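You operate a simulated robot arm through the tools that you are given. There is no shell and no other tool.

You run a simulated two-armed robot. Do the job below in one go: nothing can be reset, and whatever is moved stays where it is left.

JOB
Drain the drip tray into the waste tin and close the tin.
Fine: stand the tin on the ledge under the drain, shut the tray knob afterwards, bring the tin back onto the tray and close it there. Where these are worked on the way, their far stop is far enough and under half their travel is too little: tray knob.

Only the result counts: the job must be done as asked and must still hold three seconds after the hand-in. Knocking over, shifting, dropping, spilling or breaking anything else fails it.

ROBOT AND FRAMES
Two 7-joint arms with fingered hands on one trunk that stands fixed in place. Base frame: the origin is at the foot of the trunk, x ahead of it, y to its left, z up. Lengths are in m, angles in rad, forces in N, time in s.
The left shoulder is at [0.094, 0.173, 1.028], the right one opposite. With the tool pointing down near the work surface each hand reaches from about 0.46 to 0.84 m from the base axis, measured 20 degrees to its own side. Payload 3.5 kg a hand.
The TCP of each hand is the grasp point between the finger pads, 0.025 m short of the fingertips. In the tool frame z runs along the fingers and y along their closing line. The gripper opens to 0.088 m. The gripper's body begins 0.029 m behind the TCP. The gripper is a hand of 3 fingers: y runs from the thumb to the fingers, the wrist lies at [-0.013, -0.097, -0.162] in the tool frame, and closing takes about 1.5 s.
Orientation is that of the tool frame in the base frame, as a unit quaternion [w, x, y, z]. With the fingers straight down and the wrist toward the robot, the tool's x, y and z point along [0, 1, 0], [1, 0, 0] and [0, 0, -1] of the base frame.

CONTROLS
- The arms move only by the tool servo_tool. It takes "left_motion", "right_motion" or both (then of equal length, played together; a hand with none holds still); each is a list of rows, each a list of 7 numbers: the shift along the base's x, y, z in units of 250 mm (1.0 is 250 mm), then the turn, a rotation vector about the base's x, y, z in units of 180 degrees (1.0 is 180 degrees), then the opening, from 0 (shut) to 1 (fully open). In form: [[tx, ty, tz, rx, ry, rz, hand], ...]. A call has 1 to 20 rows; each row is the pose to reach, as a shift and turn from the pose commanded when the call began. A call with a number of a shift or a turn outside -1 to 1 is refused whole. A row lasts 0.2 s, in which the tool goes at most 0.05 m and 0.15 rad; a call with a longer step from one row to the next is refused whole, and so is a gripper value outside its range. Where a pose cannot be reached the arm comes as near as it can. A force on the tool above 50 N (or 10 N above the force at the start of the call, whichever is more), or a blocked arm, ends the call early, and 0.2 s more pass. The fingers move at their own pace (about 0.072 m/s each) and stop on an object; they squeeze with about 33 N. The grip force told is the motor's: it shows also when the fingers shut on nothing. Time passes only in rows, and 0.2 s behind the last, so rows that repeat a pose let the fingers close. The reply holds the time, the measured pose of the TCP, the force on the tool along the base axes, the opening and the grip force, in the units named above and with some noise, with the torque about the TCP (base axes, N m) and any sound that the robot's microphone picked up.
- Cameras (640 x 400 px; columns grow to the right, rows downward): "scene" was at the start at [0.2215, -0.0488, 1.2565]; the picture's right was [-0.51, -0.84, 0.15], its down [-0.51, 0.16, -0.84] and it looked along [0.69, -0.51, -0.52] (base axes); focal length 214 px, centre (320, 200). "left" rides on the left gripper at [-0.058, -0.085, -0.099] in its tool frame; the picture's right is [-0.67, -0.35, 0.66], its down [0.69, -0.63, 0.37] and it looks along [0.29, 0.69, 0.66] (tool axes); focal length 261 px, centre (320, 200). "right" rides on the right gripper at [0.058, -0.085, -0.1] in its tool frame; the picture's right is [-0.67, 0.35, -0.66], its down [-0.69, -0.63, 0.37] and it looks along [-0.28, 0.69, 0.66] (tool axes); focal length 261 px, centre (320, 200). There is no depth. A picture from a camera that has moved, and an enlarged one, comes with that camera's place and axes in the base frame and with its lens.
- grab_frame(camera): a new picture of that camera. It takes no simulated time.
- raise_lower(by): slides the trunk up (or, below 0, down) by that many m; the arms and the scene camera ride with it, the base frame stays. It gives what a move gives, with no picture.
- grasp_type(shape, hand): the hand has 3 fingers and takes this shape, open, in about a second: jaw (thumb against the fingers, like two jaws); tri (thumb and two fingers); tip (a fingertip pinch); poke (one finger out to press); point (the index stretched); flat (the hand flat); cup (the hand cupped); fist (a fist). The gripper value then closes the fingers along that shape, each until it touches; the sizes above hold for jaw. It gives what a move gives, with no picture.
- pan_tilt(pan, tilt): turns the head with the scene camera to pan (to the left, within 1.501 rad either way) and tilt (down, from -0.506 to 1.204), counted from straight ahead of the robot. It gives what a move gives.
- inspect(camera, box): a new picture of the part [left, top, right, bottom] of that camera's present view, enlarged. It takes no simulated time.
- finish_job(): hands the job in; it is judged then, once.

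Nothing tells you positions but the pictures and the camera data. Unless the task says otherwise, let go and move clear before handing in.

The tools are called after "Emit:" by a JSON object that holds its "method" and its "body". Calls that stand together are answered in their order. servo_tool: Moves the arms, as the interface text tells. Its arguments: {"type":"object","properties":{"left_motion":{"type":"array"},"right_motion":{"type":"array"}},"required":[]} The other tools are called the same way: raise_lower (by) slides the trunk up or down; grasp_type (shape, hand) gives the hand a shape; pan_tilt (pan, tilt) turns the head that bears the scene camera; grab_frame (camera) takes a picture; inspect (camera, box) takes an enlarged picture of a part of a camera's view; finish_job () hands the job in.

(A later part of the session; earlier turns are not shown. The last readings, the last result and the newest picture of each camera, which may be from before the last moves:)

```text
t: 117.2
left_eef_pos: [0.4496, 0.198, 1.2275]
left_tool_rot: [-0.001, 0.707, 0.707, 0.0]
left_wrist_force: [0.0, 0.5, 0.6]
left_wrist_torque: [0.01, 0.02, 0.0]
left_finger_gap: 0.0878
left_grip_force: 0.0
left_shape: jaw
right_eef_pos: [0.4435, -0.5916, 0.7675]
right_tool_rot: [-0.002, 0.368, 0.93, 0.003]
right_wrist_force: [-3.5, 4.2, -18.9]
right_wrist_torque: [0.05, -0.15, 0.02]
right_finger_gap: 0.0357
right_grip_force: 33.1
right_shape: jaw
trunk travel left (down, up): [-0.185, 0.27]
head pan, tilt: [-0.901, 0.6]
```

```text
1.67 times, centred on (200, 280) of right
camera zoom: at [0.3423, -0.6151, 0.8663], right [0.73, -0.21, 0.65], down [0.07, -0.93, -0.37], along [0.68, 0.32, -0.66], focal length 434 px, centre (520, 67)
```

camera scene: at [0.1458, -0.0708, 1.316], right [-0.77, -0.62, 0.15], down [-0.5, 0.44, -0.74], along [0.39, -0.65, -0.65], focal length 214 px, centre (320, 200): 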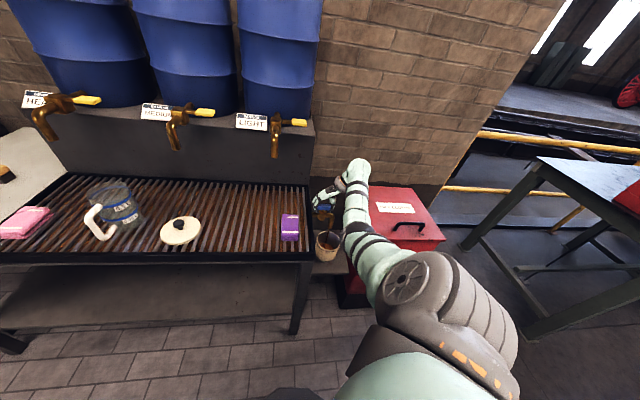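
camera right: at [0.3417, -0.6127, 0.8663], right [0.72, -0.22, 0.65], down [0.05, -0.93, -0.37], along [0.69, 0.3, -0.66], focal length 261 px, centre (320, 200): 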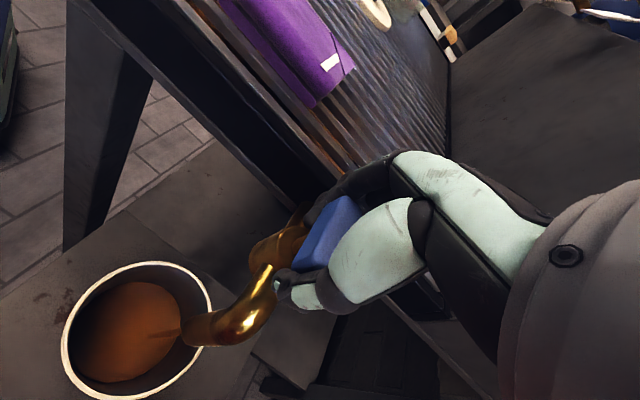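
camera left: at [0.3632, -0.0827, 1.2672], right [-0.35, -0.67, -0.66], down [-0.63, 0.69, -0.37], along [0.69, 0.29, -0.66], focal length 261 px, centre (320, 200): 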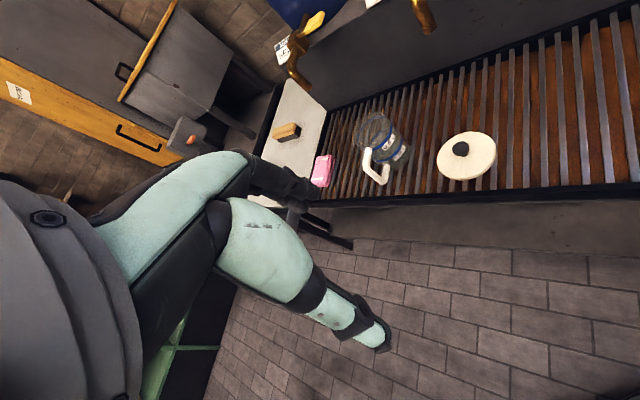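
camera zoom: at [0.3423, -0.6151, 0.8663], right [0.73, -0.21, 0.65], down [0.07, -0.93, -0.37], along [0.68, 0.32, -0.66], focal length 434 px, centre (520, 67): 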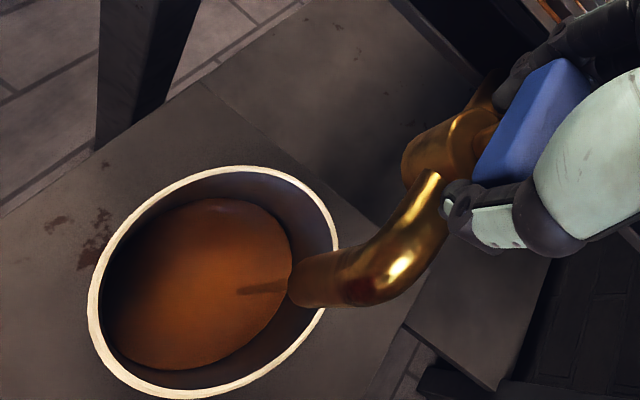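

Emit:
{"method": "servo_tool", "body": {"right_motion": [[0, 0, 0, 0, 0, 0, 0], [0, 0, 0, 0, 0, 0, 0], [0, 0, 0, 0, 0, 0, 0], [0, 0, 0, 0, 0, 0, 0], [0, 0, 0, 0, 0, 0, 0], [0, 0, 0, 0, 0, 0, 0], [0, 0, 0, 0, 0, 0, 0], [0, 0, 0, 0, 0, 0, 0], [0, 0, 0, 0, 0, 0, 0], [0, 0, 0, 0, 0, 0, 0]]}}

Emit:
{"method": "inspect", "body": {"camera": "right", "box": [40, 160, 360, 400]}}

Emit:
{"method": "inspect", "body": {"camera": "scene", "box": [250, 160, 370, 280]}}

```text
t: 119.4
left_eef_pos: [0.4496, 0.1978, 1.228]
left_tool_rot: [-0.002, 0.707, 0.707, 0.0]
left_wrist_force: [0.3, -0.7, 0.2]
left_wrist_torque: [0.02, 0.04, 0.0]
left_finger_gap: 0.0878
left_grip_force: 0.1
left_shape: jaw
right_eef_pos: [0.4423, -0.5918, 0.7666]
right_tool_rot: [-0.002, 0.368, 0.93, 0.004]
right_wrist_force: [-4.4, 4.5, -21.1]
right_wrist_torque: [0.05, -0.09, 0.01]
right_finger_gap: 0.0359
right_grip_force: 33.0
right_shape: jaw
trunk travel left (down, up): [-0.185, 0.27]
head pan, tilt: [-0.901, 0.6]
```

```text
1.67 times, centred on (200, 280) of right
camera zoom: at [0.3423, -0.6152, 0.8664], right [0.73, -0.21, 0.65], down [0.07, -0.93, -0.37], along [0.68, 0.32, -0.66], focal length 434 px, centre (520, 67)
```

zoom: 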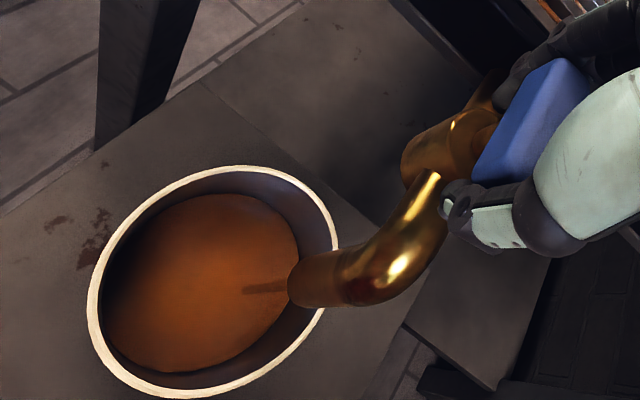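

```text
3.33 times, centred on (310, 220) of scene
camera zoom: at [0.1459, -0.0704, 1.316], right [-0.77, -0.62, 0.15], down [-0.5, 0.44, -0.74], along [0.39, -0.65, -0.65], focal length 715 px, centre (353, 133)
```

zoom: 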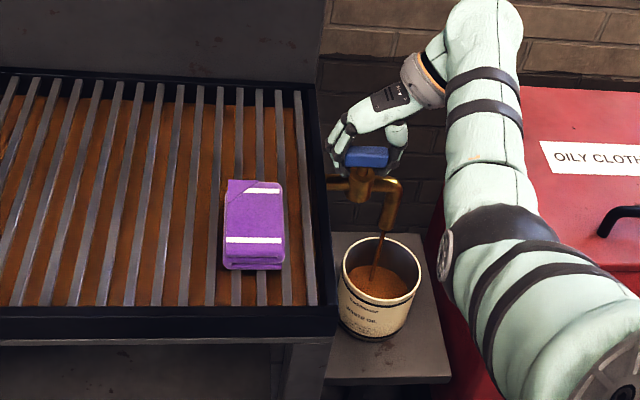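

The stream is running into the tin, which looks about 40% full. I'll keep waiting and watching.

Emit:
{"method": "servo_tool", "body": {"right_motion": [[0, 0, 0, 0, 0, 0, 0], [0, 0, 0, 0, 0, 0, 0], [0, 0, 0, 0, 0, 0, 0], [0, 0, 0, 0, 0, 0, 0], [0, 0, 0, 0, 0, 0, 0], [0, 0, 0, 0, 0, 0, 0], [0, 0, 0, 0, 0, 0, 0], [0, 0, 0, 0, 0, 0, 0], [0, 0, 0, 0, 0, 0, 0], [0, 0, 0, 0, 0, 0, 0], [0, 0, 0, 0, 0, 0, 0], [0, 0, 0, 0, 0, 0, 0], [0, 0, 0, 0, 0, 0, 0], [0, 0, 0, 0, 0, 0, 0], [0, 0, 0, 0, 0, 0, 0]]}}

Emit:
{"method": "inspect", "body": {"camera": "right", "box": [40, 160, 360, 400]}}

Emit:
{"method": "inspect", "body": {"camera": "scene", "box": [250, 160, 370, 280]}}

```text
t: 122.6
left_eef_pos: [0.4499, 0.1969, 1.227]
left_tool_rot: [-0.001, 0.707, 0.707, 0.0]
left_wrist_force: [-0.9, -0.1, 0.2]
left_wrist_torque: [0.0, -0.02, 0.01]
left_finger_gap: 0.0875
left_grip_force: 0.1
left_shape: jaw
right_eef_pos: [0.4428, -0.5923, 0.7647]
right_tool_rot: [-0.002, 0.369, 0.93, 0.003]
right_wrist_force: [-4.4, 3.9, -20.6]
right_wrist_torque: [0.09, -0.1, -0.02]
right_finger_gap: 0.0358
right_grip_force: 32.8
right_shape: jaw
trunk travel left (down, up): [-0.185, 0.27]
head pan, tilt: [-0.901, 0.6]
```

```text
1.67 times, centred on (200, 280) of right
camera zoom: at [0.3424, -0.6152, 0.8664], right [0.73, -0.21, 0.65], down [0.07, -0.93, -0.37], along [0.68, 0.32, -0.66], focal length 434 px, centre (520, 67)
```

zoom: 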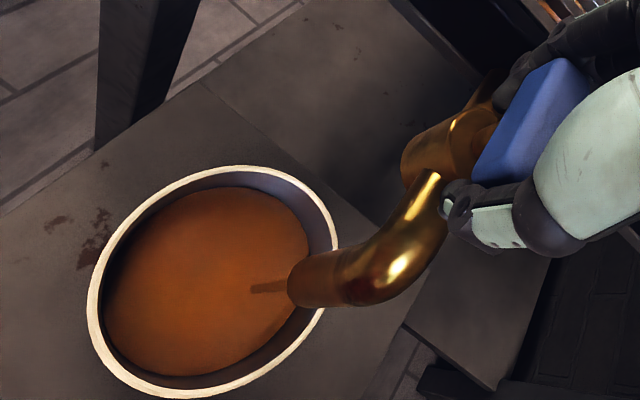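

```text
3.33 times, centred on (310, 220) of scene
camera zoom: at [0.1459, -0.0705, 1.316], right [-0.77, -0.62, 0.15], down [-0.5, 0.44, -0.74], along [0.39, -0.65, -0.65], focal length 715 px, centre (353, 133)
```

zoom: 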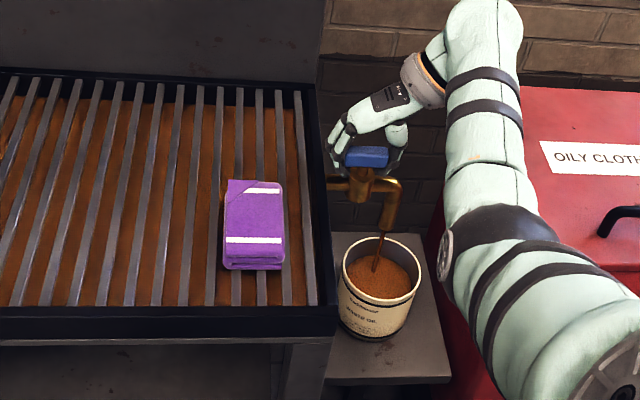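

The level is about 3.5 cm below the rim and rising roughly half a centimetre per second. I'll watch in short steps so it cannot overflow.

Emit:
{"method": "servo_tool", "body": {"right_motion": [[0, 0, 0, 0, 0, 0, 0], [0, 0, 0, 0, 0, 0, 0], [0, 0, 0, 0, 0, 0, 0], [0, 0, 0, 0, 0, 0, 0], [0, 0, 0, 0, 0, 0, 0]]}}

Emit:
{"method": "inspect", "body": {"camera": "right", "box": [40, 160, 360, 400]}}

Emit:
{"method": "inspect", "body": {"camera": "scene", "box": [300, 220, 350, 270]}}

```text
t: 123.8
left_eef_pos: [0.4507, 0.1972, 1.2284]
left_tool_rot: [-0.001, 0.707, 0.707, 0.0]
left_wrist_force: [0.1, -1.0, -0.7]
left_wrist_torque: [-0.05, 0.02, -0.02]
left_finger_gap: 0.0876
left_grip_force: 0.1
left_shape: jaw
right_eef_pos: [0.4442, -0.5908, 0.7666]
right_tool_rot: [-0.002, 0.368, 0.93, 0.003]
right_wrist_force: [-4.9, 4.1, -20.7]
right_wrist_torque: [0.03, -0.1, 0.0]
right_finger_gap: 0.0358
right_grip_force: 33.0
right_shape: jaw
trunk travel left (down, up): [-0.185, 0.27]
head pan, tilt: [-0.901, 0.6]
```

```text
1.67 times, centred on (200, 280) of right
camera zoom: at [0.3424, -0.6152, 0.8664], right [0.73, -0.21, 0.65], down [0.07, -0.93, -0.37], along [0.68, 0.32, -0.66], focal length 434 px, centre (520, 67)
```

zoom: 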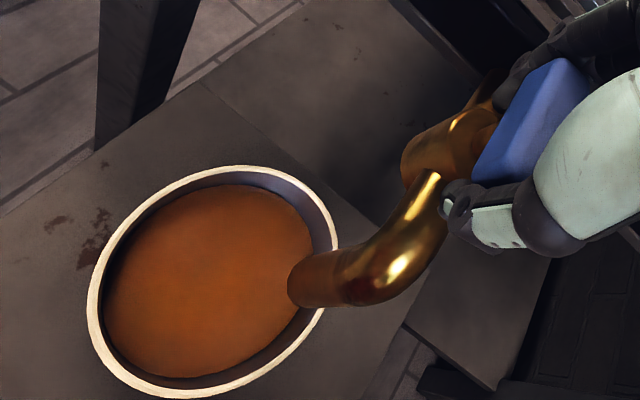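

```text
8.00 times, centred on (325, 245) of scene
camera zoom: at [0.1459, -0.0705, 1.316], right [-0.77, -0.62, 0.15], down [-0.5, 0.44, -0.74], along [0.39, -0.65, -0.65], focal length 1716 px, centre (280, -160)
```

zoom: 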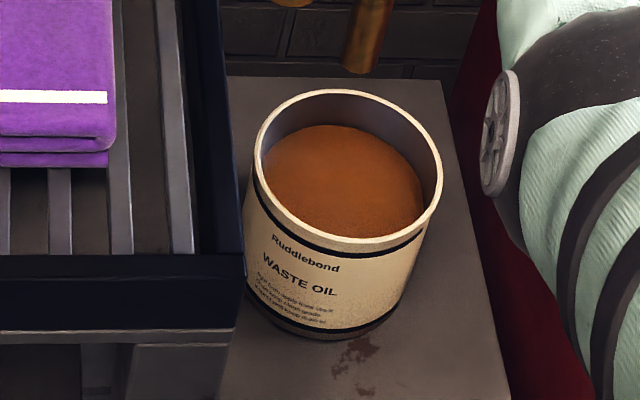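

The stream has stopped, the tray floor is dry and the tin is about three-quarters full. Now I'll shut the knob by turning it back clockwise the full 90°.

Emit:
{"method": "servo_tool", "body": {"right_motion": [[0, 0, 0, 0, 0, -0.04, 0], [0, 0, 0, 0, 0, -0.08, 0], [0, 0, 0, 0, 0, -0.12, 0], [0, 0, 0, 0, 0, -0.16, 0], [0, 0, 0, 0, 0, -0.2, 0], [0, 0, 0, 0, 0, -0.24, 0], [0, 0, 0, 0, 0, -0.28, 0], [0, 0, 0, 0, 0, -0.32, 0], [0, 0, 0, 0, 0, -0.36, 0], [0, 0, 0, 0, 0, -0.4, 0], [0, 0, 0, 0, 0, -0.44, 0], [0, 0, 0, 0, 0, -0.475, 0], [0, 0, 0, 0, 0, -0.505, 0]]}}

Emit:
{"method": "grab_frame", "body": {"camera": "right"}}

Emit:
{"method": "grab_frame", "body": {"camera": "scene"}}

```text
t: 126.6
left_eef_pos: [0.4492, 0.1967, 1.2269]
left_tool_rot: [-0.001, 0.707, 0.707, 0.0]
left_wrist_force: [0.2, 0.0, -1.1]
left_wrist_torque: [0.0, -0.02, 0.02]
left_finger_gap: 0.0876
left_grip_force: 0.0
left_shape: jaw
right_eef_pos: [0.4426, -0.592, 0.7654]
right_tool_rot: [0.001, 0.921, 0.389, 0.001]
right_wrist_force: [-11.7, 9.2, -25.4]
right_wrist_torque: [-0.2, -0.15, 0.06]
right_finger_gap: 0.0358
right_grip_force: 32.7
right_shape: jaw
trunk travel left (down, up): [-0.185, 0.27]
head pan, tilt: [-0.901, 0.6]
```

```text
taken
camera right: at [0.4212, -0.4908, 0.8665], right [-0.22, -0.72, 0.65], down [-0.93, -0.05, -0.37], along [0.3, -0.69, -0.66], focal length 261 px, centre (320, 200)
```

right: 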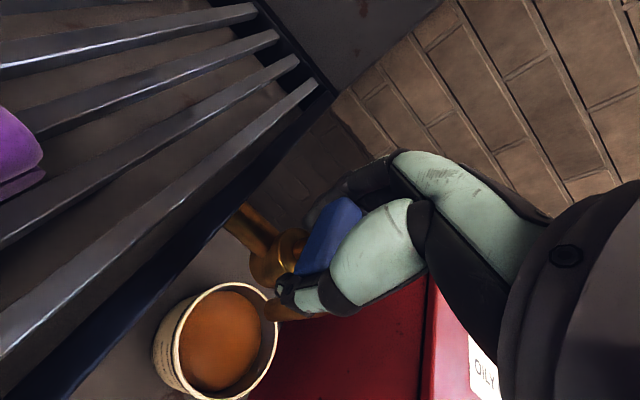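

```text
taken
camera scene: at [0.1456, -0.07, 1.316], right [-0.77, -0.62, 0.15], down [-0.5, 0.44, -0.74], along [0.39, -0.65, -0.65], focal length 214 px, centre (320, 200)
```

scene: 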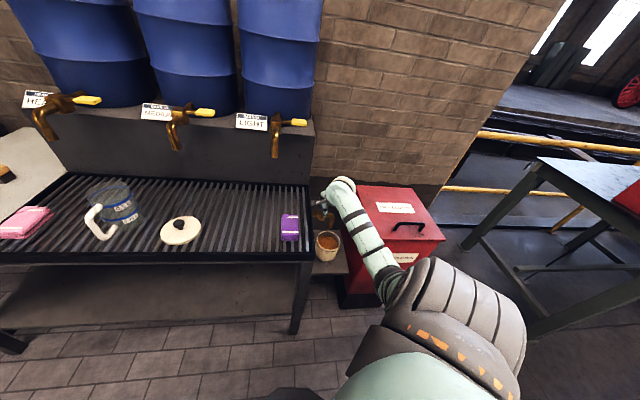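

The tray is dry, the knob is turned back and the arm has swung into its natural posture. I'll nudge slightly further clockwise to make sure the knob is hard against its closed stop.

Emit:
{"method": "servo_tool", "body": {"right_motion": [[0, 0, 0, 0, 0, -0.015, 0], [0, 0, 0, 0, 0, -0.03, 0]]}}

Emit:
{"method": "inspect", "body": {"camera": "right", "box": [220, 150, 420, 350]}}

```text
t: 127.2
left_eef_pos: [0.4501, 0.1983, 1.2272]
left_tool_rot: [-0.002, 0.707, 0.707, 0.0]
left_wrist_force: [0.0, 0.0, -0.6]
left_wrist_torque: [-0.01, 0.01, 0.01]
left_finger_gap: 0.0877
left_grip_force: 0.0
left_shape: jaw
right_eef_pos: [0.4423, -0.5914, 0.7655]
right_tool_rot: [0.001, 0.938, 0.345, 0.002]
right_wrist_force: [-9.5, 9.8, -26.4]
right_wrist_torque: [-0.2, -0.2, 0.22]
right_finger_gap: 0.0357
right_grip_force: 32.5
right_shape: jaw
trunk travel left (down, up): [-0.185, 0.27]
head pan, tilt: [-0.901, 0.6]
```

```text
2.00 times, centred on (320, 250) of right
camera zoom: at [0.4311, -0.4892, 0.8666], right [-0.28, -0.7, 0.66], down [-0.93, 0.03, -0.37], along [0.24, -0.71, -0.66], focal length 521 px, centre (320, 100)
```

zoom: 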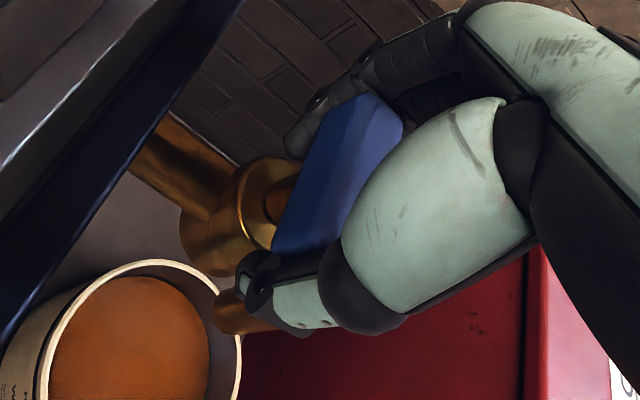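

The closing torque has risen to 0.22 N·m, so the knob is shut against its stop. I'll release and rise straight up.

Emit:
{"method": "servo_tool", "body": {"right_motion": [[0, 0, 0, 0, 0, -0.01, 0.3], [0, 0, 0, 0, 0, -0.01, 0.6], [0, 0, 0, 0, 0, -0.01, 0.85], [0, 0, 0, 0, 0, -0.01, 0.85], [0, 0, 0, 0, 0, -0.01, 0.85], [0, 0, 0.1, 0, 0, 0, 0.85], [0, 0, 0.22, 0, 0, 0, 0.85], [0, 0, 0.34, 0, 0, 0, 0.85], [0, 0, 0.46, 0, 0, 0, 0.85], [0, 0, 0.58, 0, 0, 0, 0.85]]}}

Emit:
{"method": "grab_frame", "body": {"camera": "right"}}

Emit:
{"method": "grab_frame", "body": {"camera": "scene"}}

```text
t: 129.4
left_eef_pos: [0.4481, 0.2, 1.2271]
left_tool_rot: [0.0, 0.707, 0.707, 0.0]
left_wrist_force: [0.0, -0.4, 0.2]
left_wrist_torque: [0.01, 0.0, -0.01]
left_finger_gap: 0.0879
left_grip_force: 0.2
left_shape: jaw
right_eef_pos: [0.4403, -0.5936, 0.9119]
right_tool_rot: [0.002, 0.938, 0.346, 0.001]
right_wrist_force: [0.2, 0.2, -0.5]
right_wrist_torque: [-0.01, 0.0, 0.01]
right_finger_gap: 0.0745
right_grip_force: 0.0
right_shape: jaw
trunk travel left (down, up): [-0.185, 0.27]
head pan, tilt: [-0.901, 0.6]
```

```text
taken
camera right: at [0.4289, -0.4908, 1.0116], right [-0.28, -0.7, 0.66], down [-0.93, 0.03, -0.37], along [0.24, -0.72, -0.66], focal length 261 px, centre (320, 200)
```

right: 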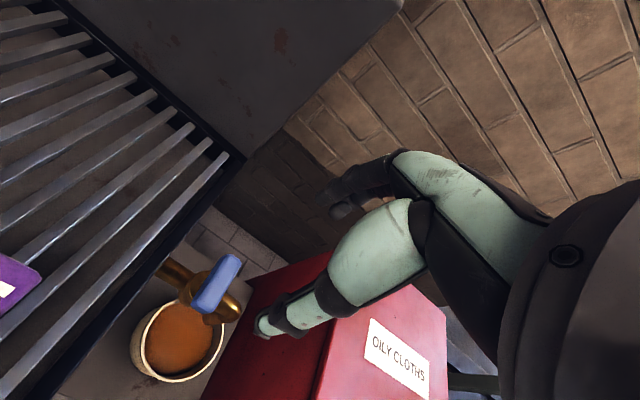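

```text
taken
camera scene: at [0.1447, -0.0676, 1.3163], right [-0.77, -0.62, 0.15], down [-0.5, 0.44, -0.74], along [0.39, -0.65, -0.65], focal length 214 px, centre (320, 200)
```

scene: 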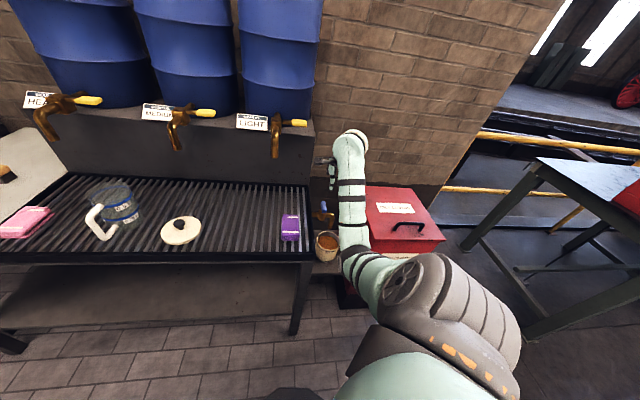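

The knob is released in the closed position. Before re-grasping the full tin I'll measure its rim precisely.

Emit:
{"method": "inspect", "body": {"camera": "right", "box": [110, 230, 270, 390]}}

Emit:
{"method": "inspect", "body": {"camera": "scene", "box": [295, 190, 365, 270]}}

```text
2.50 times, centred on (190, 310) of right
camera zoom: at [0.4289, -0.4908, 1.0116], right [-0.28, -0.7, 0.66], down [-0.93, 0.03, -0.37], along [0.24, -0.72, -0.66], focal length 652 px, centre (645, -75)
```

zoom: 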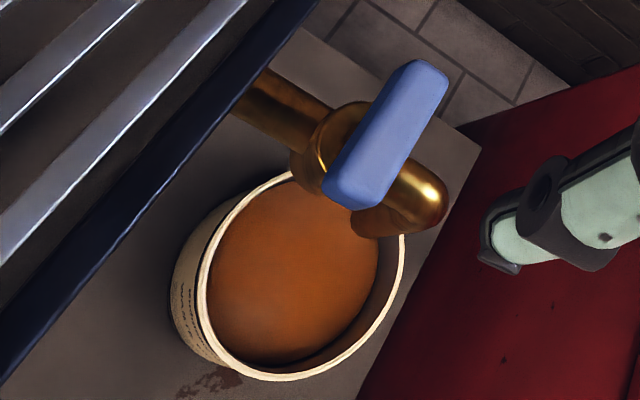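

```text
5.00 times, centred on (330, 230) of scene
camera zoom: at [0.1447, -0.0676, 1.3163], right [-0.77, -0.62, 0.15], down [-0.5, 0.44, -0.74], along [0.39, -0.65, -0.65], focal length 1072 px, centre (270, 50)
```

zoom: 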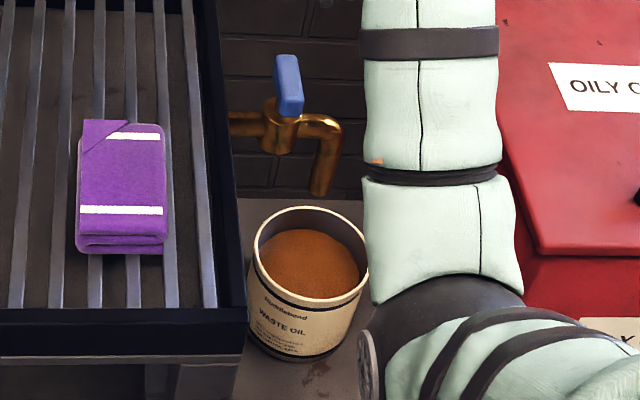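

The tin's rim centre is near (0.391, -0.611) and the knob is shut. I'll raise the trunk, then bring the hand around to the front of the ledge at yaw -27° for the re-grasp.

Emit:
{"method": "raise_lower", "body": {"by": 0.2}}

Emit:
{"method": "servo_tool", "body": {"right_motion": [[-0.06, 0.02, -0.02, 0, 0, 0.02, 0.35], [-0.14, 0.05, -0.06, 0, 0, 0.04, 0.35], [-0.23, 0.08, -0.12, 0, 0, 0.06, 0.35], [-0.32, 0.12, -0.2, 0, 0, 0.08, 0.35], [-0.42, 0.17, -0.3, 0, 0, 0.1, 0.35], [-0.51, 0.21, -0.4, 0, 0, 0.12, 0.35], [-0.6, 0.25, -0.5, 0, 0, 0.125, 0.35], [-0.65, 0.28, -0.6, 0, 0, 0.125, 0.35], [-0.677, 0.288, -0.68, 0, 0, 0.125, 0.35]]}}

Emit:
{"method": "grab_frame", "body": {"camera": "scene"}}

Emit:
{"method": "grab_frame", "body": {"camera": "right"}}

```text
t: 131.6
left_eef_pos: [0.4487, 0.1987, 1.4279]
left_tool_rot: [0.0, 0.707, 0.707, 0.0]
left_wrist_force: [0.0, 0.0, 0.2]
left_wrist_torque: [-0.03, -0.01, 0.0]
left_finger_gap: 0.0881
left_grip_force: 0.1
left_shape: jaw
right_eef_pos: [0.443, -0.5908, 1.114]
right_tool_rot: [0.002, 0.938, 0.347, 0.001]
right_wrist_force: [0.1, -0.7, 0.1]
right_wrist_torque: [-0.04, -0.05, 0.04]
right_finger_gap: 0.0744
right_grip_force: 0.1
right_shape: jaw
trunk travel left (down, up): [-0.385, 0.07]
head pan, tilt: [-0.901, 0.6]
```

```text
t: 133.6
left_eef_pos: [0.4482, 0.2003, 1.4276]
left_tool_rot: [0.0, 0.707, 0.707, 0.0]
left_wrist_force: [-0.3, 0.4, -0.6]
left_wrist_torque: [-0.03, -0.01, 0.01]
left_finger_gap: 0.0879
left_grip_force: 0.0
left_shape: jaw
right_eef_pos: [0.2704, -0.5189, 0.9412]
right_tool_rot: [0.001, 0.852, 0.523, 0.002]
right_wrist_force: [-0.3, -1.2, 0.6]
right_wrist_torque: [0.03, -0.01, 0.03]
right_finger_gap: 0.031
right_grip_force: 0.1
right_shape: jaw
trunk travel left (down, up): [-0.385, 0.07]
head pan, tilt: [-0.901, 0.6]
```

```text
taken
camera scene: at [0.0513, -0.0682, 1.5389], right [-0.78, -0.62, 0.01], down [-0.36, 0.44, -0.82], along [0.5, -0.65, -0.57], focal length 214 px, centre (320, 200)
```

scene: 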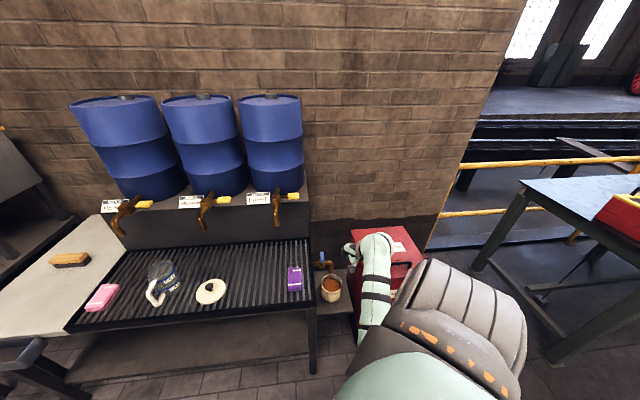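

```text
taken
camera right: at [0.2203, -0.429, 1.0413], right [0.0, -0.75, 0.66], down [-0.87, -0.33, -0.37], along [0.49, -0.57, -0.66], focal length 261 px, centre (320, 200)
```

right: 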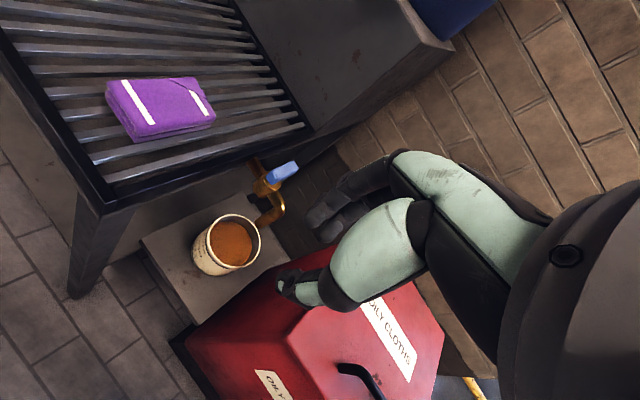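

The hand is reachable and clear in front of the ledge. I'll set the 8° pitch that matched the pads to the wall, then lower the trunk.

Emit:
{"method": "servo_tool", "body": {"right_motion": [[0, 0, 0, -0.01, -0.02, 0, 0.35], [0, 0, 0, -0.02, -0.04, 0, 0.35]]}}

Emit:
{"method": "raise_lower", "body": {"by": -0.2}}

Emit:
{"method": "grab_frame", "body": {"camera": "right"}}

Emit:
{"method": "grab_frame", "body": {"camera": "scene"}}

```text
t: 134.2
left_eef_pos: [0.4478, 0.2001, 1.4278]
left_tool_rot: [0.0, 0.707, 0.707, 0.0]
left_wrist_force: [-0.5, 0.4, -0.5]
left_wrist_torque: [-0.01, -0.01, 0.02]
left_finger_gap: 0.0875
left_grip_force: 0.0
left_shape: jaw
right_eef_pos: [0.2713, -0.5185, 0.9444]
right_tool_rot: [0.061, 0.85, 0.521, 0.039]
right_wrist_force: [-1.3, 1.1, 0.5]
right_wrist_torque: [0.0, 0.0, 0.02]
right_finger_gap: 0.0309
right_grip_force: 0.0
right_shape: jaw
trunk travel left (down, up): [-0.385, 0.07]
head pan, tilt: [-0.901, 0.6]
```

```text
t: 136.4
left_eef_pos: [0.4469, 0.1992, 1.2285]
left_tool_rot: [0.001, 0.707, 0.708, 0.0]
left_wrist_force: [-0.1, 0.0, -0.5]
left_wrist_torque: [0.0, -0.03, -0.01]
left_finger_gap: 0.0877
left_grip_force: 0.1
left_shape: jaw
right_eef_pos: [0.2727, -0.5192, 0.7432]
right_tool_rot: [0.061, 0.85, 0.522, 0.039]
right_wrist_force: [0.3, 0.2, -0.5]
right_wrist_torque: [0.0, -0.01, -0.02]
right_finger_gap: 0.0311
right_grip_force: 0.0
right_shape: jaw
trunk travel left (down, up): [-0.185, 0.27]
head pan, tilt: [-0.901, 0.6]
```

```text
taken
camera right: at [0.2105, -0.4222, 0.8307], right [-0.08, -0.71, 0.7], down [-0.82, -0.35, -0.46], along [0.57, -0.61, -0.55], focal length 261 px, centre (320, 200)
```

right: 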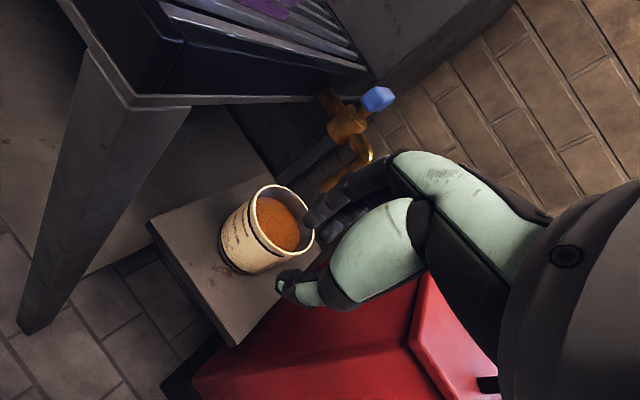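

```text
taken
camera scene: at [0.1438, -0.0681, 1.3164], right [-0.77, -0.62, 0.15], down [-0.5, 0.44, -0.74], along [0.4, -0.65, -0.65], focal length 214 px, centre (320, 200)
```

scene: 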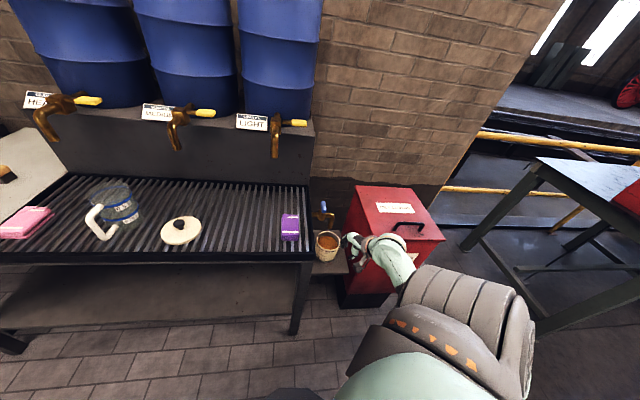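

Emit:
{"method": "inspect", "body": {"camera": "right", "box": [210, 130, 410, 310]}}

```text
2.22 times, centred on (310, 220) of right
camera zoom: at [0.2105, -0.4222, 0.8307], right [-0.08, -0.71, 0.7], down [-0.82, -0.35, -0.46], along [0.57, -0.61, -0.55], focal length 579 px, centre (342, 156)
```

zoom: 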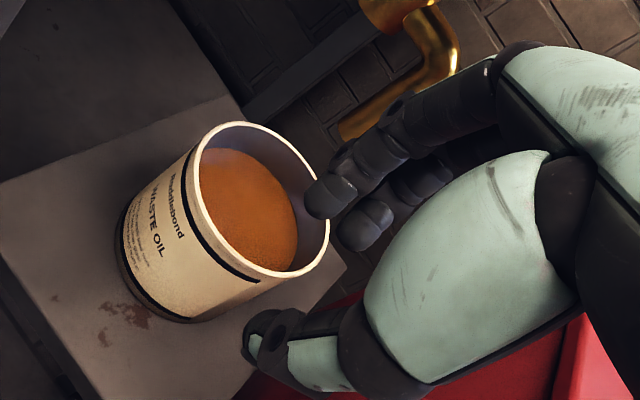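

Combining views, the rim is at about (0.391, -0.610, 0.592). I'll approach over the front rim with the fingers just clearing it and check before dipping in.

Emit:
{"method": "servo_tool", "body": {"right_motion": [[-0.01, -0.06, -0.12, 0, 0, 0, 0.4], [-0.019, -0.115, -0.253, 0, 0, 0, 0.4], [0.04, -0.145, -0.31, 0, 0, 0, 0.4], [0.101, -0.175, -0.353, 0, 0, 0, 0.4], [0.16, -0.205, -0.385, 0, 0, 0, 0.4], [0.221, -0.235, -0.413, 0, 0, 0, 0.4], [0.221, -0.235, -0.413, 0, 0, 0, 0.4]]}}

Emit:
{"method": "grab_frame", "body": {"camera": "right"}}

Emit:
{"method": "inspect", "body": {"camera": "scene", "box": [280, 180, 400, 280]}}

```text
t: 138.0
left_eef_pos: [0.4491, 0.2005, 1.2287]
left_tool_rot: [0.0, 0.707, 0.708, 0.001]
left_wrist_force: [0.2, -0.1, 0.0]
left_wrist_torque: [0.0, 0.02, -0.03]
left_finger_gap: 0.0877
left_grip_force: 0.0
left_shape: jaw
right_eef_pos: [0.3272, -0.5766, 0.6407]
right_tool_rot: [0.061, 0.85, 0.521, 0.039]
right_wrist_force: [0.0, 0.6, -0.9]
right_wrist_torque: [-0.03, -0.02, 0.01]
right_finger_gap: 0.0348
right_grip_force: 0.0
right_shape: jaw
trunk travel left (down, up): [-0.185, 0.27]
head pan, tilt: [-0.901, 0.6]
```

```text
taken
camera right: at [0.2651, -0.4804, 0.7265], right [-0.08, -0.71, 0.7], down [-0.82, -0.35, -0.45], along [0.57, -0.61, -0.55], focal length 261 px, centre (320, 200)
```

right: 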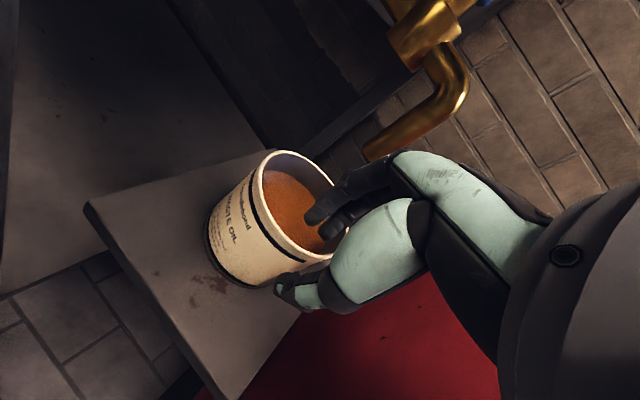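

```text
4.00 times, centred on (340, 230) of scene
camera zoom: at [0.144, -0.0679, 1.3164], right [-0.77, -0.62, 0.15], down [-0.5, 0.44, -0.74], along [0.4, -0.65, -0.65], focal length 858 px, centre (240, 80)
```

zoom: 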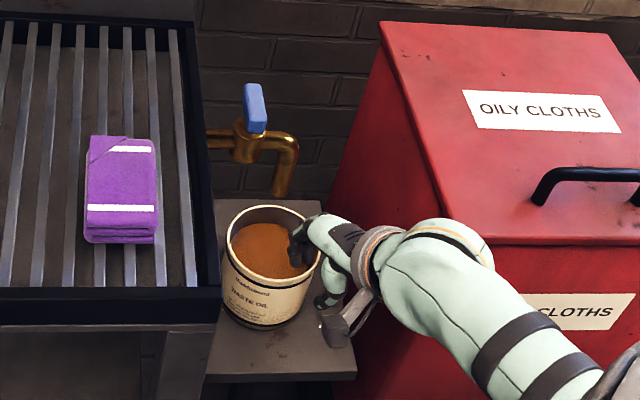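

The fingers are over the tin's mouth and the thumb is outside. I'll go down so they straddle the wall.

Emit:
{"method": "servo_tool", "body": {"right_motion": [[0.05, -0.028, -0.045, 0, 0, 0, 0.4], [0.062, -0.035, -0.11, 0, 0, 0, 0.4], [0.072, -0.04, -0.18, 0, 0, 0, 0.4], [0.082, -0.046, -0.24, 0, 0, 0, 0.4], [0.082, -0.046, -0.28, 0, 0, 0, 0.4], [0.082, -0.046, -0.28, 0, 0, 0, 0.4]]}}

Emit:
{"method": "grab_frame", "body": {"camera": "right"}}

Emit:
{"method": "inspect", "body": {"camera": "scene", "box": [280, 180, 400, 280]}}

```text
t: 139.4
left_eef_pos: [0.4479, 0.2, 1.2269]
left_tool_rot: [0.0, 0.707, 0.707, 0.0]
left_wrist_force: [0.4, -0.5, 0.0]
left_wrist_torque: [-0.01, 0.02, -0.02]
left_finger_gap: 0.0877
left_grip_force: 0.0
left_shape: jaw
right_eef_pos: [0.3486, -0.5884, 0.5707]
right_tool_rot: [0.061, 0.85, 0.521, 0.038]
right_wrist_force: [0.1, -0.2, 0.1]
right_wrist_torque: [-0.01, 0.03, -0.01]
right_finger_gap: 0.0347
right_grip_force: 0.1
right_shape: jaw
trunk travel left (down, up): [-0.185, 0.27]
head pan, tilt: [-0.901, 0.6]
```

```text
taken
camera right: at [0.2863, -0.4918, 0.6583], right [-0.08, -0.71, 0.7], down [-0.82, -0.35, -0.45], along [0.57, -0.61, -0.55], focal length 261 px, centre (320, 200)
```

right: 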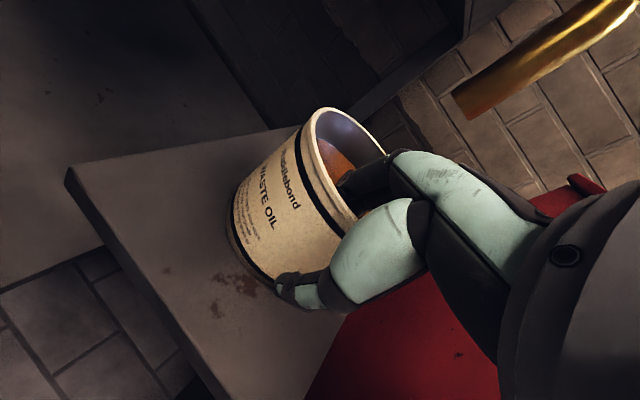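

```text
4.00 times, centred on (340, 230) of scene
camera zoom: at [0.1443, -0.068, 1.3164], right [-0.77, -0.62, 0.15], down [-0.5, 0.44, -0.74], along [0.4, -0.65, -0.65], focal length 858 px, centre (240, 80)
```

zoom: 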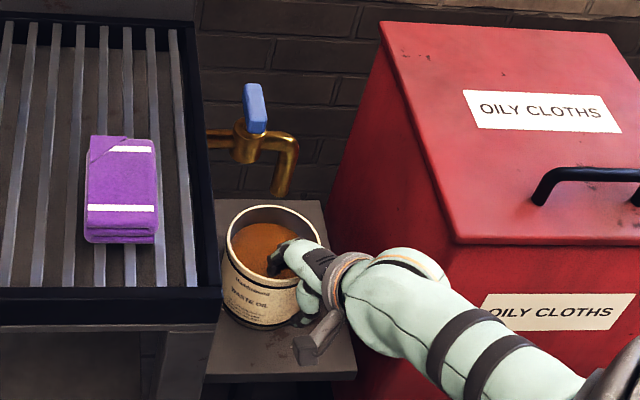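

The hand straddles the wall with no contact force. I'll close the grip slowly.

Emit:
{"method": "servo_tool", "body": {"right_motion": [[0, 0, 0, 0, 0, 0, 0.25], [0, 0, 0, 0, 0, 0, 0.1], [0, 0, 0, 0, 0, 0, 0], [0, 0, 0, 0, 0, 0, 0], [0, 0, 0, 0, 0, 0, 0], [0, 0, 0, 0, 0, 0, 0]]}}

Emit:
{"method": "grab_frame", "body": {"camera": "right"}}

Emit:
{"method": "inspect", "body": {"camera": "scene", "box": [280, 180, 400, 280]}}

```text
t: 140.8
left_eef_pos: [0.449, 0.1995, 1.2272]
left_tool_rot: [0.0, 0.707, 0.707, 0.0]
left_wrist_force: [-0.2, -0.1, -0.1]
left_wrist_torque: [-0.02, 0.02, 0.02]
left_finger_gap: 0.0877
left_grip_force: 0.1
left_shape: jaw
right_eef_pos: [0.3476, -0.5881, 0.5713]
right_tool_rot: [0.061, 0.85, 0.521, 0.039]
right_wrist_force: [0.1, -0.2, -0.4]
right_wrist_torque: [-0.01, 0.02, -0.02]
right_finger_gap: 0.0
right_grip_force: 33.7
right_shape: jaw
trunk travel left (down, up): [-0.185, 0.27]
head pan, tilt: [-0.901, 0.6]
```

```text
taken
camera right: at [0.2863, -0.4919, 0.6581], right [-0.08, -0.71, 0.7], down [-0.82, -0.35, -0.45], along [0.57, -0.61, -0.55], focal length 261 px, centre (320, 200)
```

right: 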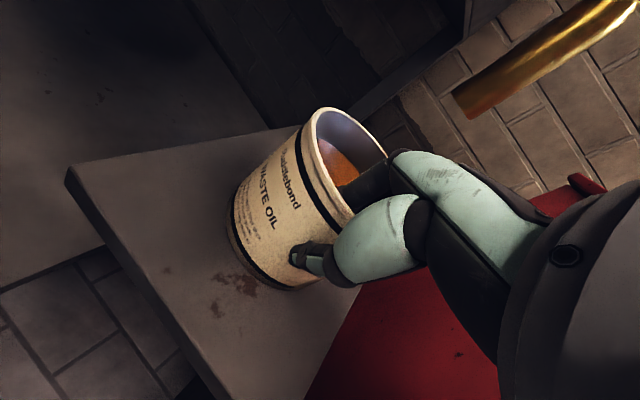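

```text
4.00 times, centred on (340, 230) of scene
camera zoom: at [0.1445, -0.0683, 1.3163], right [-0.77, -0.62, 0.15], down [-0.5, 0.44, -0.74], along [0.39, -0.65, -0.65], focal length 858 px, centre (240, 80)
```

zoom: 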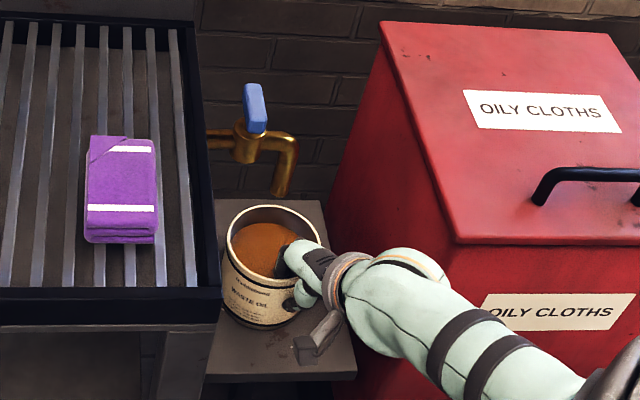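

The grip closed and the tin did not shift. I'll lift just a few millimetres and check weight and tilt.

Emit:
{"method": "servo_tool", "body": {"right_motion": [[0, 0, 0.012, 0, 0, 0, 0], [0, 0, 0.024, 0, 0, 0, 0], [0, 0, 0.036, 0, 0, 0, 0], [0, 0, 0.036, 0, 0, 0, 0]]}}

Emit:
{"method": "grab_frame", "body": {"camera": "right"}}

Emit:
{"method": "inspect", "body": {"camera": "scene", "box": [290, 220, 350, 280]}}

```text
t: 141.8
left_eef_pos: [0.4487, 0.1985, 1.228]
left_tool_rot: [0.0, 0.707, 0.707, 0.0]
left_wrist_force: [-0.2, -0.1, 0.6]
left_wrist_torque: [-0.01, 0.0, 0.01]
left_finger_gap: 0.0879
left_grip_force: 0.1
left_shape: jaw
right_eef_pos: [0.3489, -0.5891, 0.5794]
right_tool_rot: [0.061, 0.85, 0.521, 0.038]
right_wrist_force: [0.9, 0.2, -3.5]
right_wrist_torque: [0.01, 0.02, 0.02]
right_finger_gap: 0.0
right_grip_force: 32.9
right_shape: jaw
trunk travel left (down, up): [-0.185, 0.27]
head pan, tilt: [-0.901, 0.6]
```

```text
taken
camera right: at [0.2868, -0.4931, 0.6664], right [-0.08, -0.71, 0.7], down [-0.82, -0.35, -0.45], along [0.57, -0.61, -0.55], focal length 261 px, centre (320, 200)
```

right: 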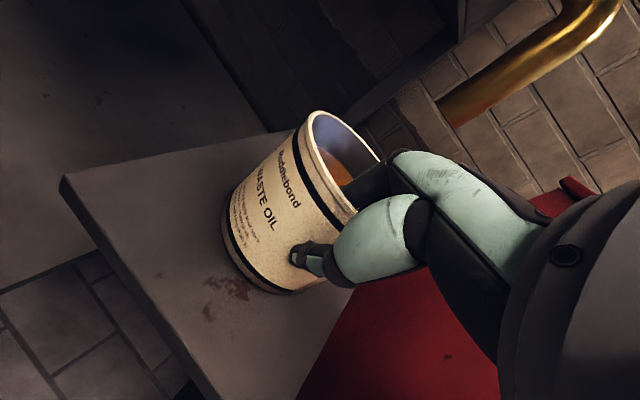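

```text
6.67 times, centred on (320, 250) of scene
camera zoom: at [0.1448, -0.0687, 1.3162], right [-0.77, -0.62, 0.15], down [-0.5, 0.44, -0.74], along [0.39, -0.65, -0.65], focal length 1430 px, centre (320, -133)
```

zoom: 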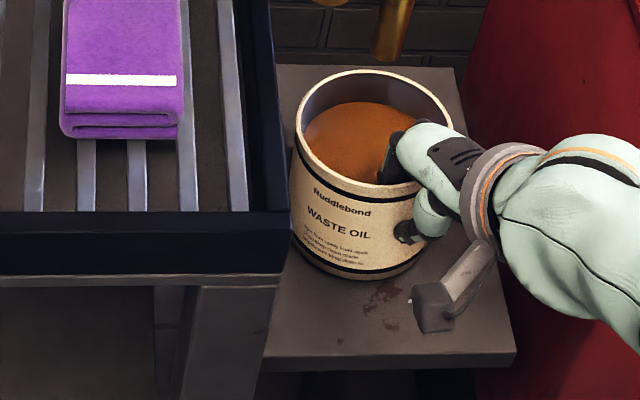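

The near side lifts first while the far edge still rests on the ledge. I'll lift a little more while pitching the hand to keep the tin level.

Emit:
{"method": "servo_tool", "body": {"right_motion": [[0, 0, 0.01, -0.006, -0.012, 0, 0], [0, 0, 0.02, -0.012, -0.024, 0, 0], [0, 0, 0.03, -0.012, -0.024, 0, 0], [0, 0, 0.03, -0.012, -0.024, 0, 0]]}}

Emit:
{"method": "grab_frame", "body": {"camera": "right"}}

Emit:
{"method": "inspect", "body": {"camera": "scene", "box": [290, 220, 350, 280]}}

```text
t: 142.8
left_eef_pos: [0.4484, 0.2003, 1.2276]
left_tool_rot: [0.0, 0.707, 0.707, 0.0]
left_wrist_force: [0.4, 0.9, 0.2]
left_wrist_torque: [0.03, -0.01, 0.0]
left_finger_gap: 0.0879
left_grip_force: 0.0
left_shape: jaw
right_eef_pos: [0.3492, -0.5883, 0.5856]
right_tool_rot: [0.097, 0.847, 0.52, 0.061]
right_wrist_force: [0.2, 0.6, -5.3]
right_wrist_torque: [0.11, 0.27, -0.04]
right_finger_gap: 0.0004
right_grip_force: 33.1
right_shape: jaw
trunk travel left (down, up): [-0.185, 0.27]
head pan, tilt: [-0.901, 0.6]
```

```text
taken
camera right: at [0.2802, -0.4901, 0.6643], right [-0.13, -0.69, 0.72], down [-0.78, -0.37, -0.5], along [0.61, -0.63, -0.49], focal length 261 px, centre (320, 200)
```

right: 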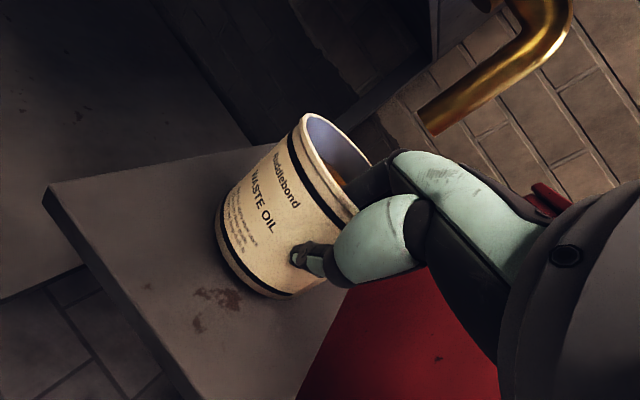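

```text
6.67 times, centred on (320, 250) of scene
camera zoom: at [0.1449, -0.069, 1.3162], right [-0.77, -0.62, 0.15], down [-0.5, 0.44, -0.74], along [0.39, -0.65, -0.65], focal length 1430 px, centre (320, -133)
```

zoom: 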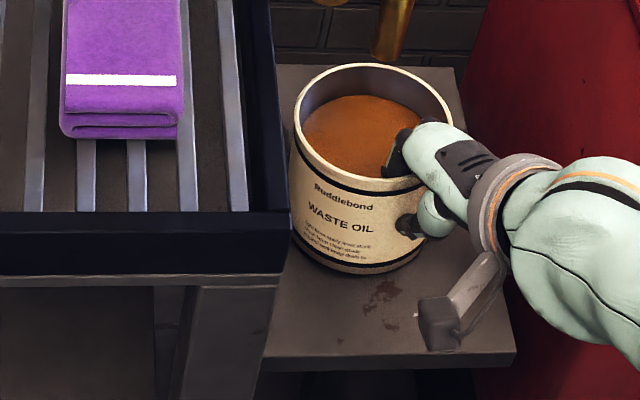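

The tin hangs free now, at about 5 N and level within a couple of degrees. I'll draw it slowly out from under the spout toward the front.

Emit:
{"method": "servo_tool", "body": {"right_motion": [[-0.01, 0.01, 0.01, 0, 0, 0, 0], [-0.04, 0.04, 0.01, 0, 0, 0, 0], [-0.09, 0.09, 0.01, 0, 0, 0, 0], [-0.14, 0.14, 0.01, 0, 0, 0, 0], [-0.19, 0.19, 0.01, 0, 0, 0, 0], [-0.24, 0.24, 0.01, 0, 0, 0, 0], [-0.28, 0.28, 0.01, 0, 0, 0, 0], [-0.3, 0.29, 0.01, 0, 0, 0, 0], [-0.3, 0.29, 0.01, 0, 0, 0, 0]]}}

Emit:
{"method": "grab_frame", "body": {"camera": "right"}}

Emit:
{"method": "grab_frame", "body": {"camera": "scene"}}

Emit:
{"method": "inspect", "body": {"camera": "scene", "box": [290, 210, 390, 310]}}

```text
t: 144.8
left_eef_pos: [0.4493, 0.1989, 1.2282]
left_tool_rot: [0.0, 0.707, 0.707, 0.001]
left_wrist_force: [-0.3, 0.1, -0.1]
left_wrist_torque: [0.0, -0.02, 0.03]
left_finger_gap: 0.0877
left_grip_force: 0.1
left_shape: jaw
right_eef_pos: [0.2732, -0.5162, 0.5886]
right_tool_rot: [0.097, 0.847, 0.519, 0.061]
right_wrist_force: [0.2, -0.9, -7.1]
right_wrist_torque: [0.11, 0.3, 0.02]
right_finger_gap: 0.0001
right_grip_force: 33.3
right_shape: jaw
trunk travel left (down, up): [-0.185, 0.27]
head pan, tilt: [-0.901, 0.6]
```

```text
taken
camera right: at [0.2057, -0.4175, 0.6666], right [-0.13, -0.69, 0.72], down [-0.78, -0.37, -0.5], along [0.61, -0.63, -0.49], focal length 261 px, centre (320, 200)
```

right: 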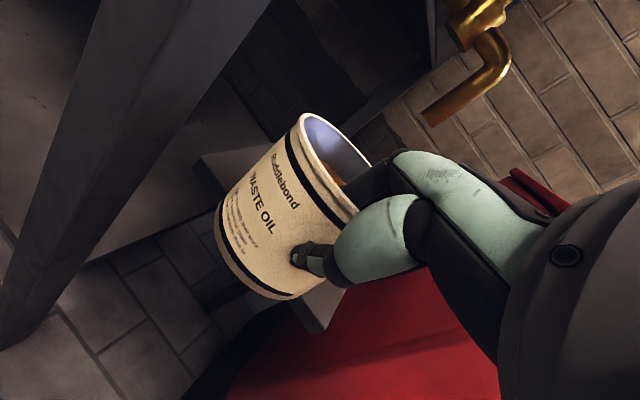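

```text
taken
camera scene: at [0.1449, -0.0688, 1.3162], right [-0.77, -0.62, 0.15], down [-0.5, 0.44, -0.74], along [0.39, -0.65, -0.65], focal length 214 px, centre (320, 200)
```

scene: 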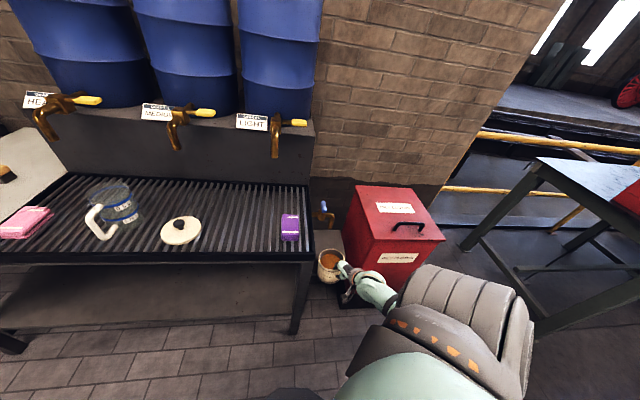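

```text
4.00 times, centred on (340, 260) of scene
camera zoom: at [0.1449, -0.0688, 1.3162], right [-0.77, -0.62, 0.15], down [-0.5, 0.44, -0.74], along [0.39, -0.65, -0.65], focal length 858 px, centre (240, -40)
```

zoom: 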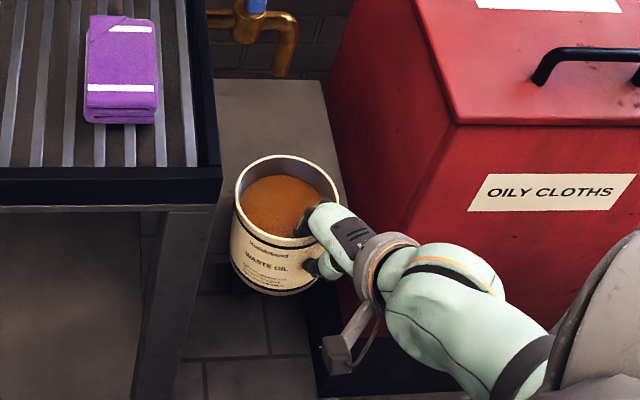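

The tin is held steadily, level and clear of the spout, at about 6 N. I'll raise the trunk to lift it straight up in front of the ledge.

Emit:
{"method": "raise_lower", "body": {"by": 0.25}}

Emit:
{"method": "grab_frame", "body": {"camera": "right"}}

Emit:
{"method": "grab_frame", "body": {"camera": "scene"}}

Emit:
{"method": "inspect", "body": {"camera": "scene", "box": [280, 230, 400, 330]}}

```text
t: 147.4
left_eef_pos: [0.4496, 0.1996, 1.4779]
left_tool_rot: [-0.001, 0.707, 0.707, 0.0]
left_wrist_force: [0.0, -0.2, -0.4]
left_wrist_torque: [0.0, -0.01, 0.02]
left_finger_gap: 0.0877
left_grip_force: 0.1
left_shape: jaw
right_eef_pos: [0.2747, -0.5166, 0.8402]
right_tool_rot: [0.097, 0.847, 0.519, 0.061]
right_wrist_force: [-0.5, 0.5, -5.7]
right_wrist_torque: [0.14, 0.26, -0.01]
right_finger_gap: 0.0002
right_grip_force: 33.4
right_shape: jaw
trunk travel left (down, up): [-0.435, 0.02]
head pan, tilt: [-0.901, 0.6]
```

```text
taken
camera right: at [0.2056, -0.4175, 0.9176], right [-0.13, -0.69, 0.72], down [-0.78, -0.37, -0.5], along [0.61, -0.63, -0.49], focal length 261 px, centre (320, 200)
```

right: 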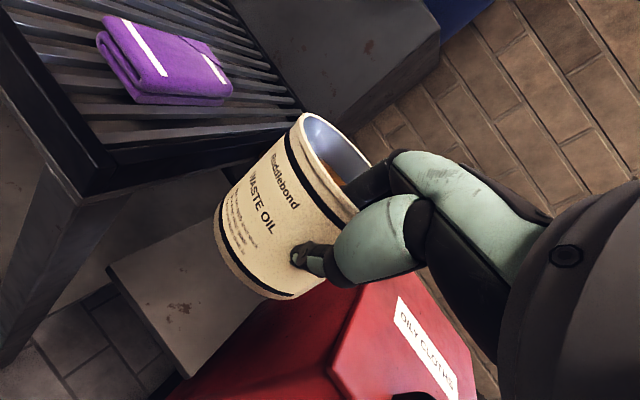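

```text
taken
camera scene: at [0.0455, -0.069, 1.5902], right [-0.78, -0.62, 0.0], down [-0.35, 0.44, -0.82], along [0.51, -0.65, -0.57], focal length 214 px, centre (320, 200)
```

scene: 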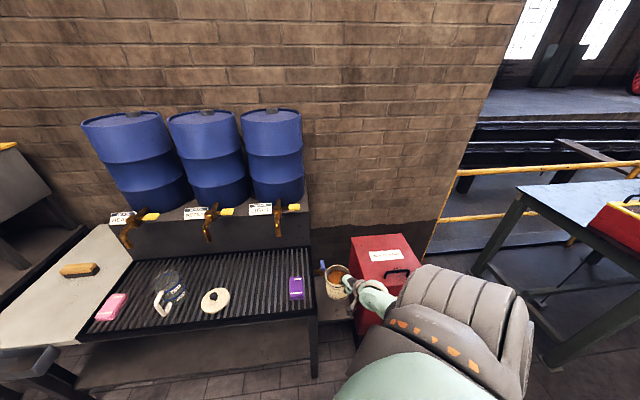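

```text
4.00 times, centred on (340, 280) of scene
camera zoom: at [0.0455, -0.069, 1.5902], right [-0.78, -0.62, 0.0], down [-0.35, 0.44, -0.82], along [0.51, -0.65, -0.57], focal length 858 px, centre (240, -120)
```

zoom: 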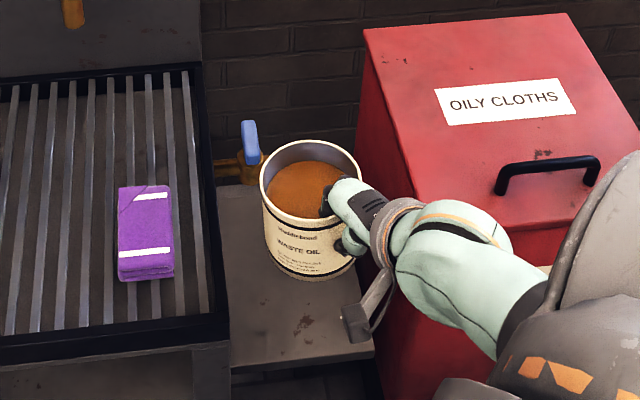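

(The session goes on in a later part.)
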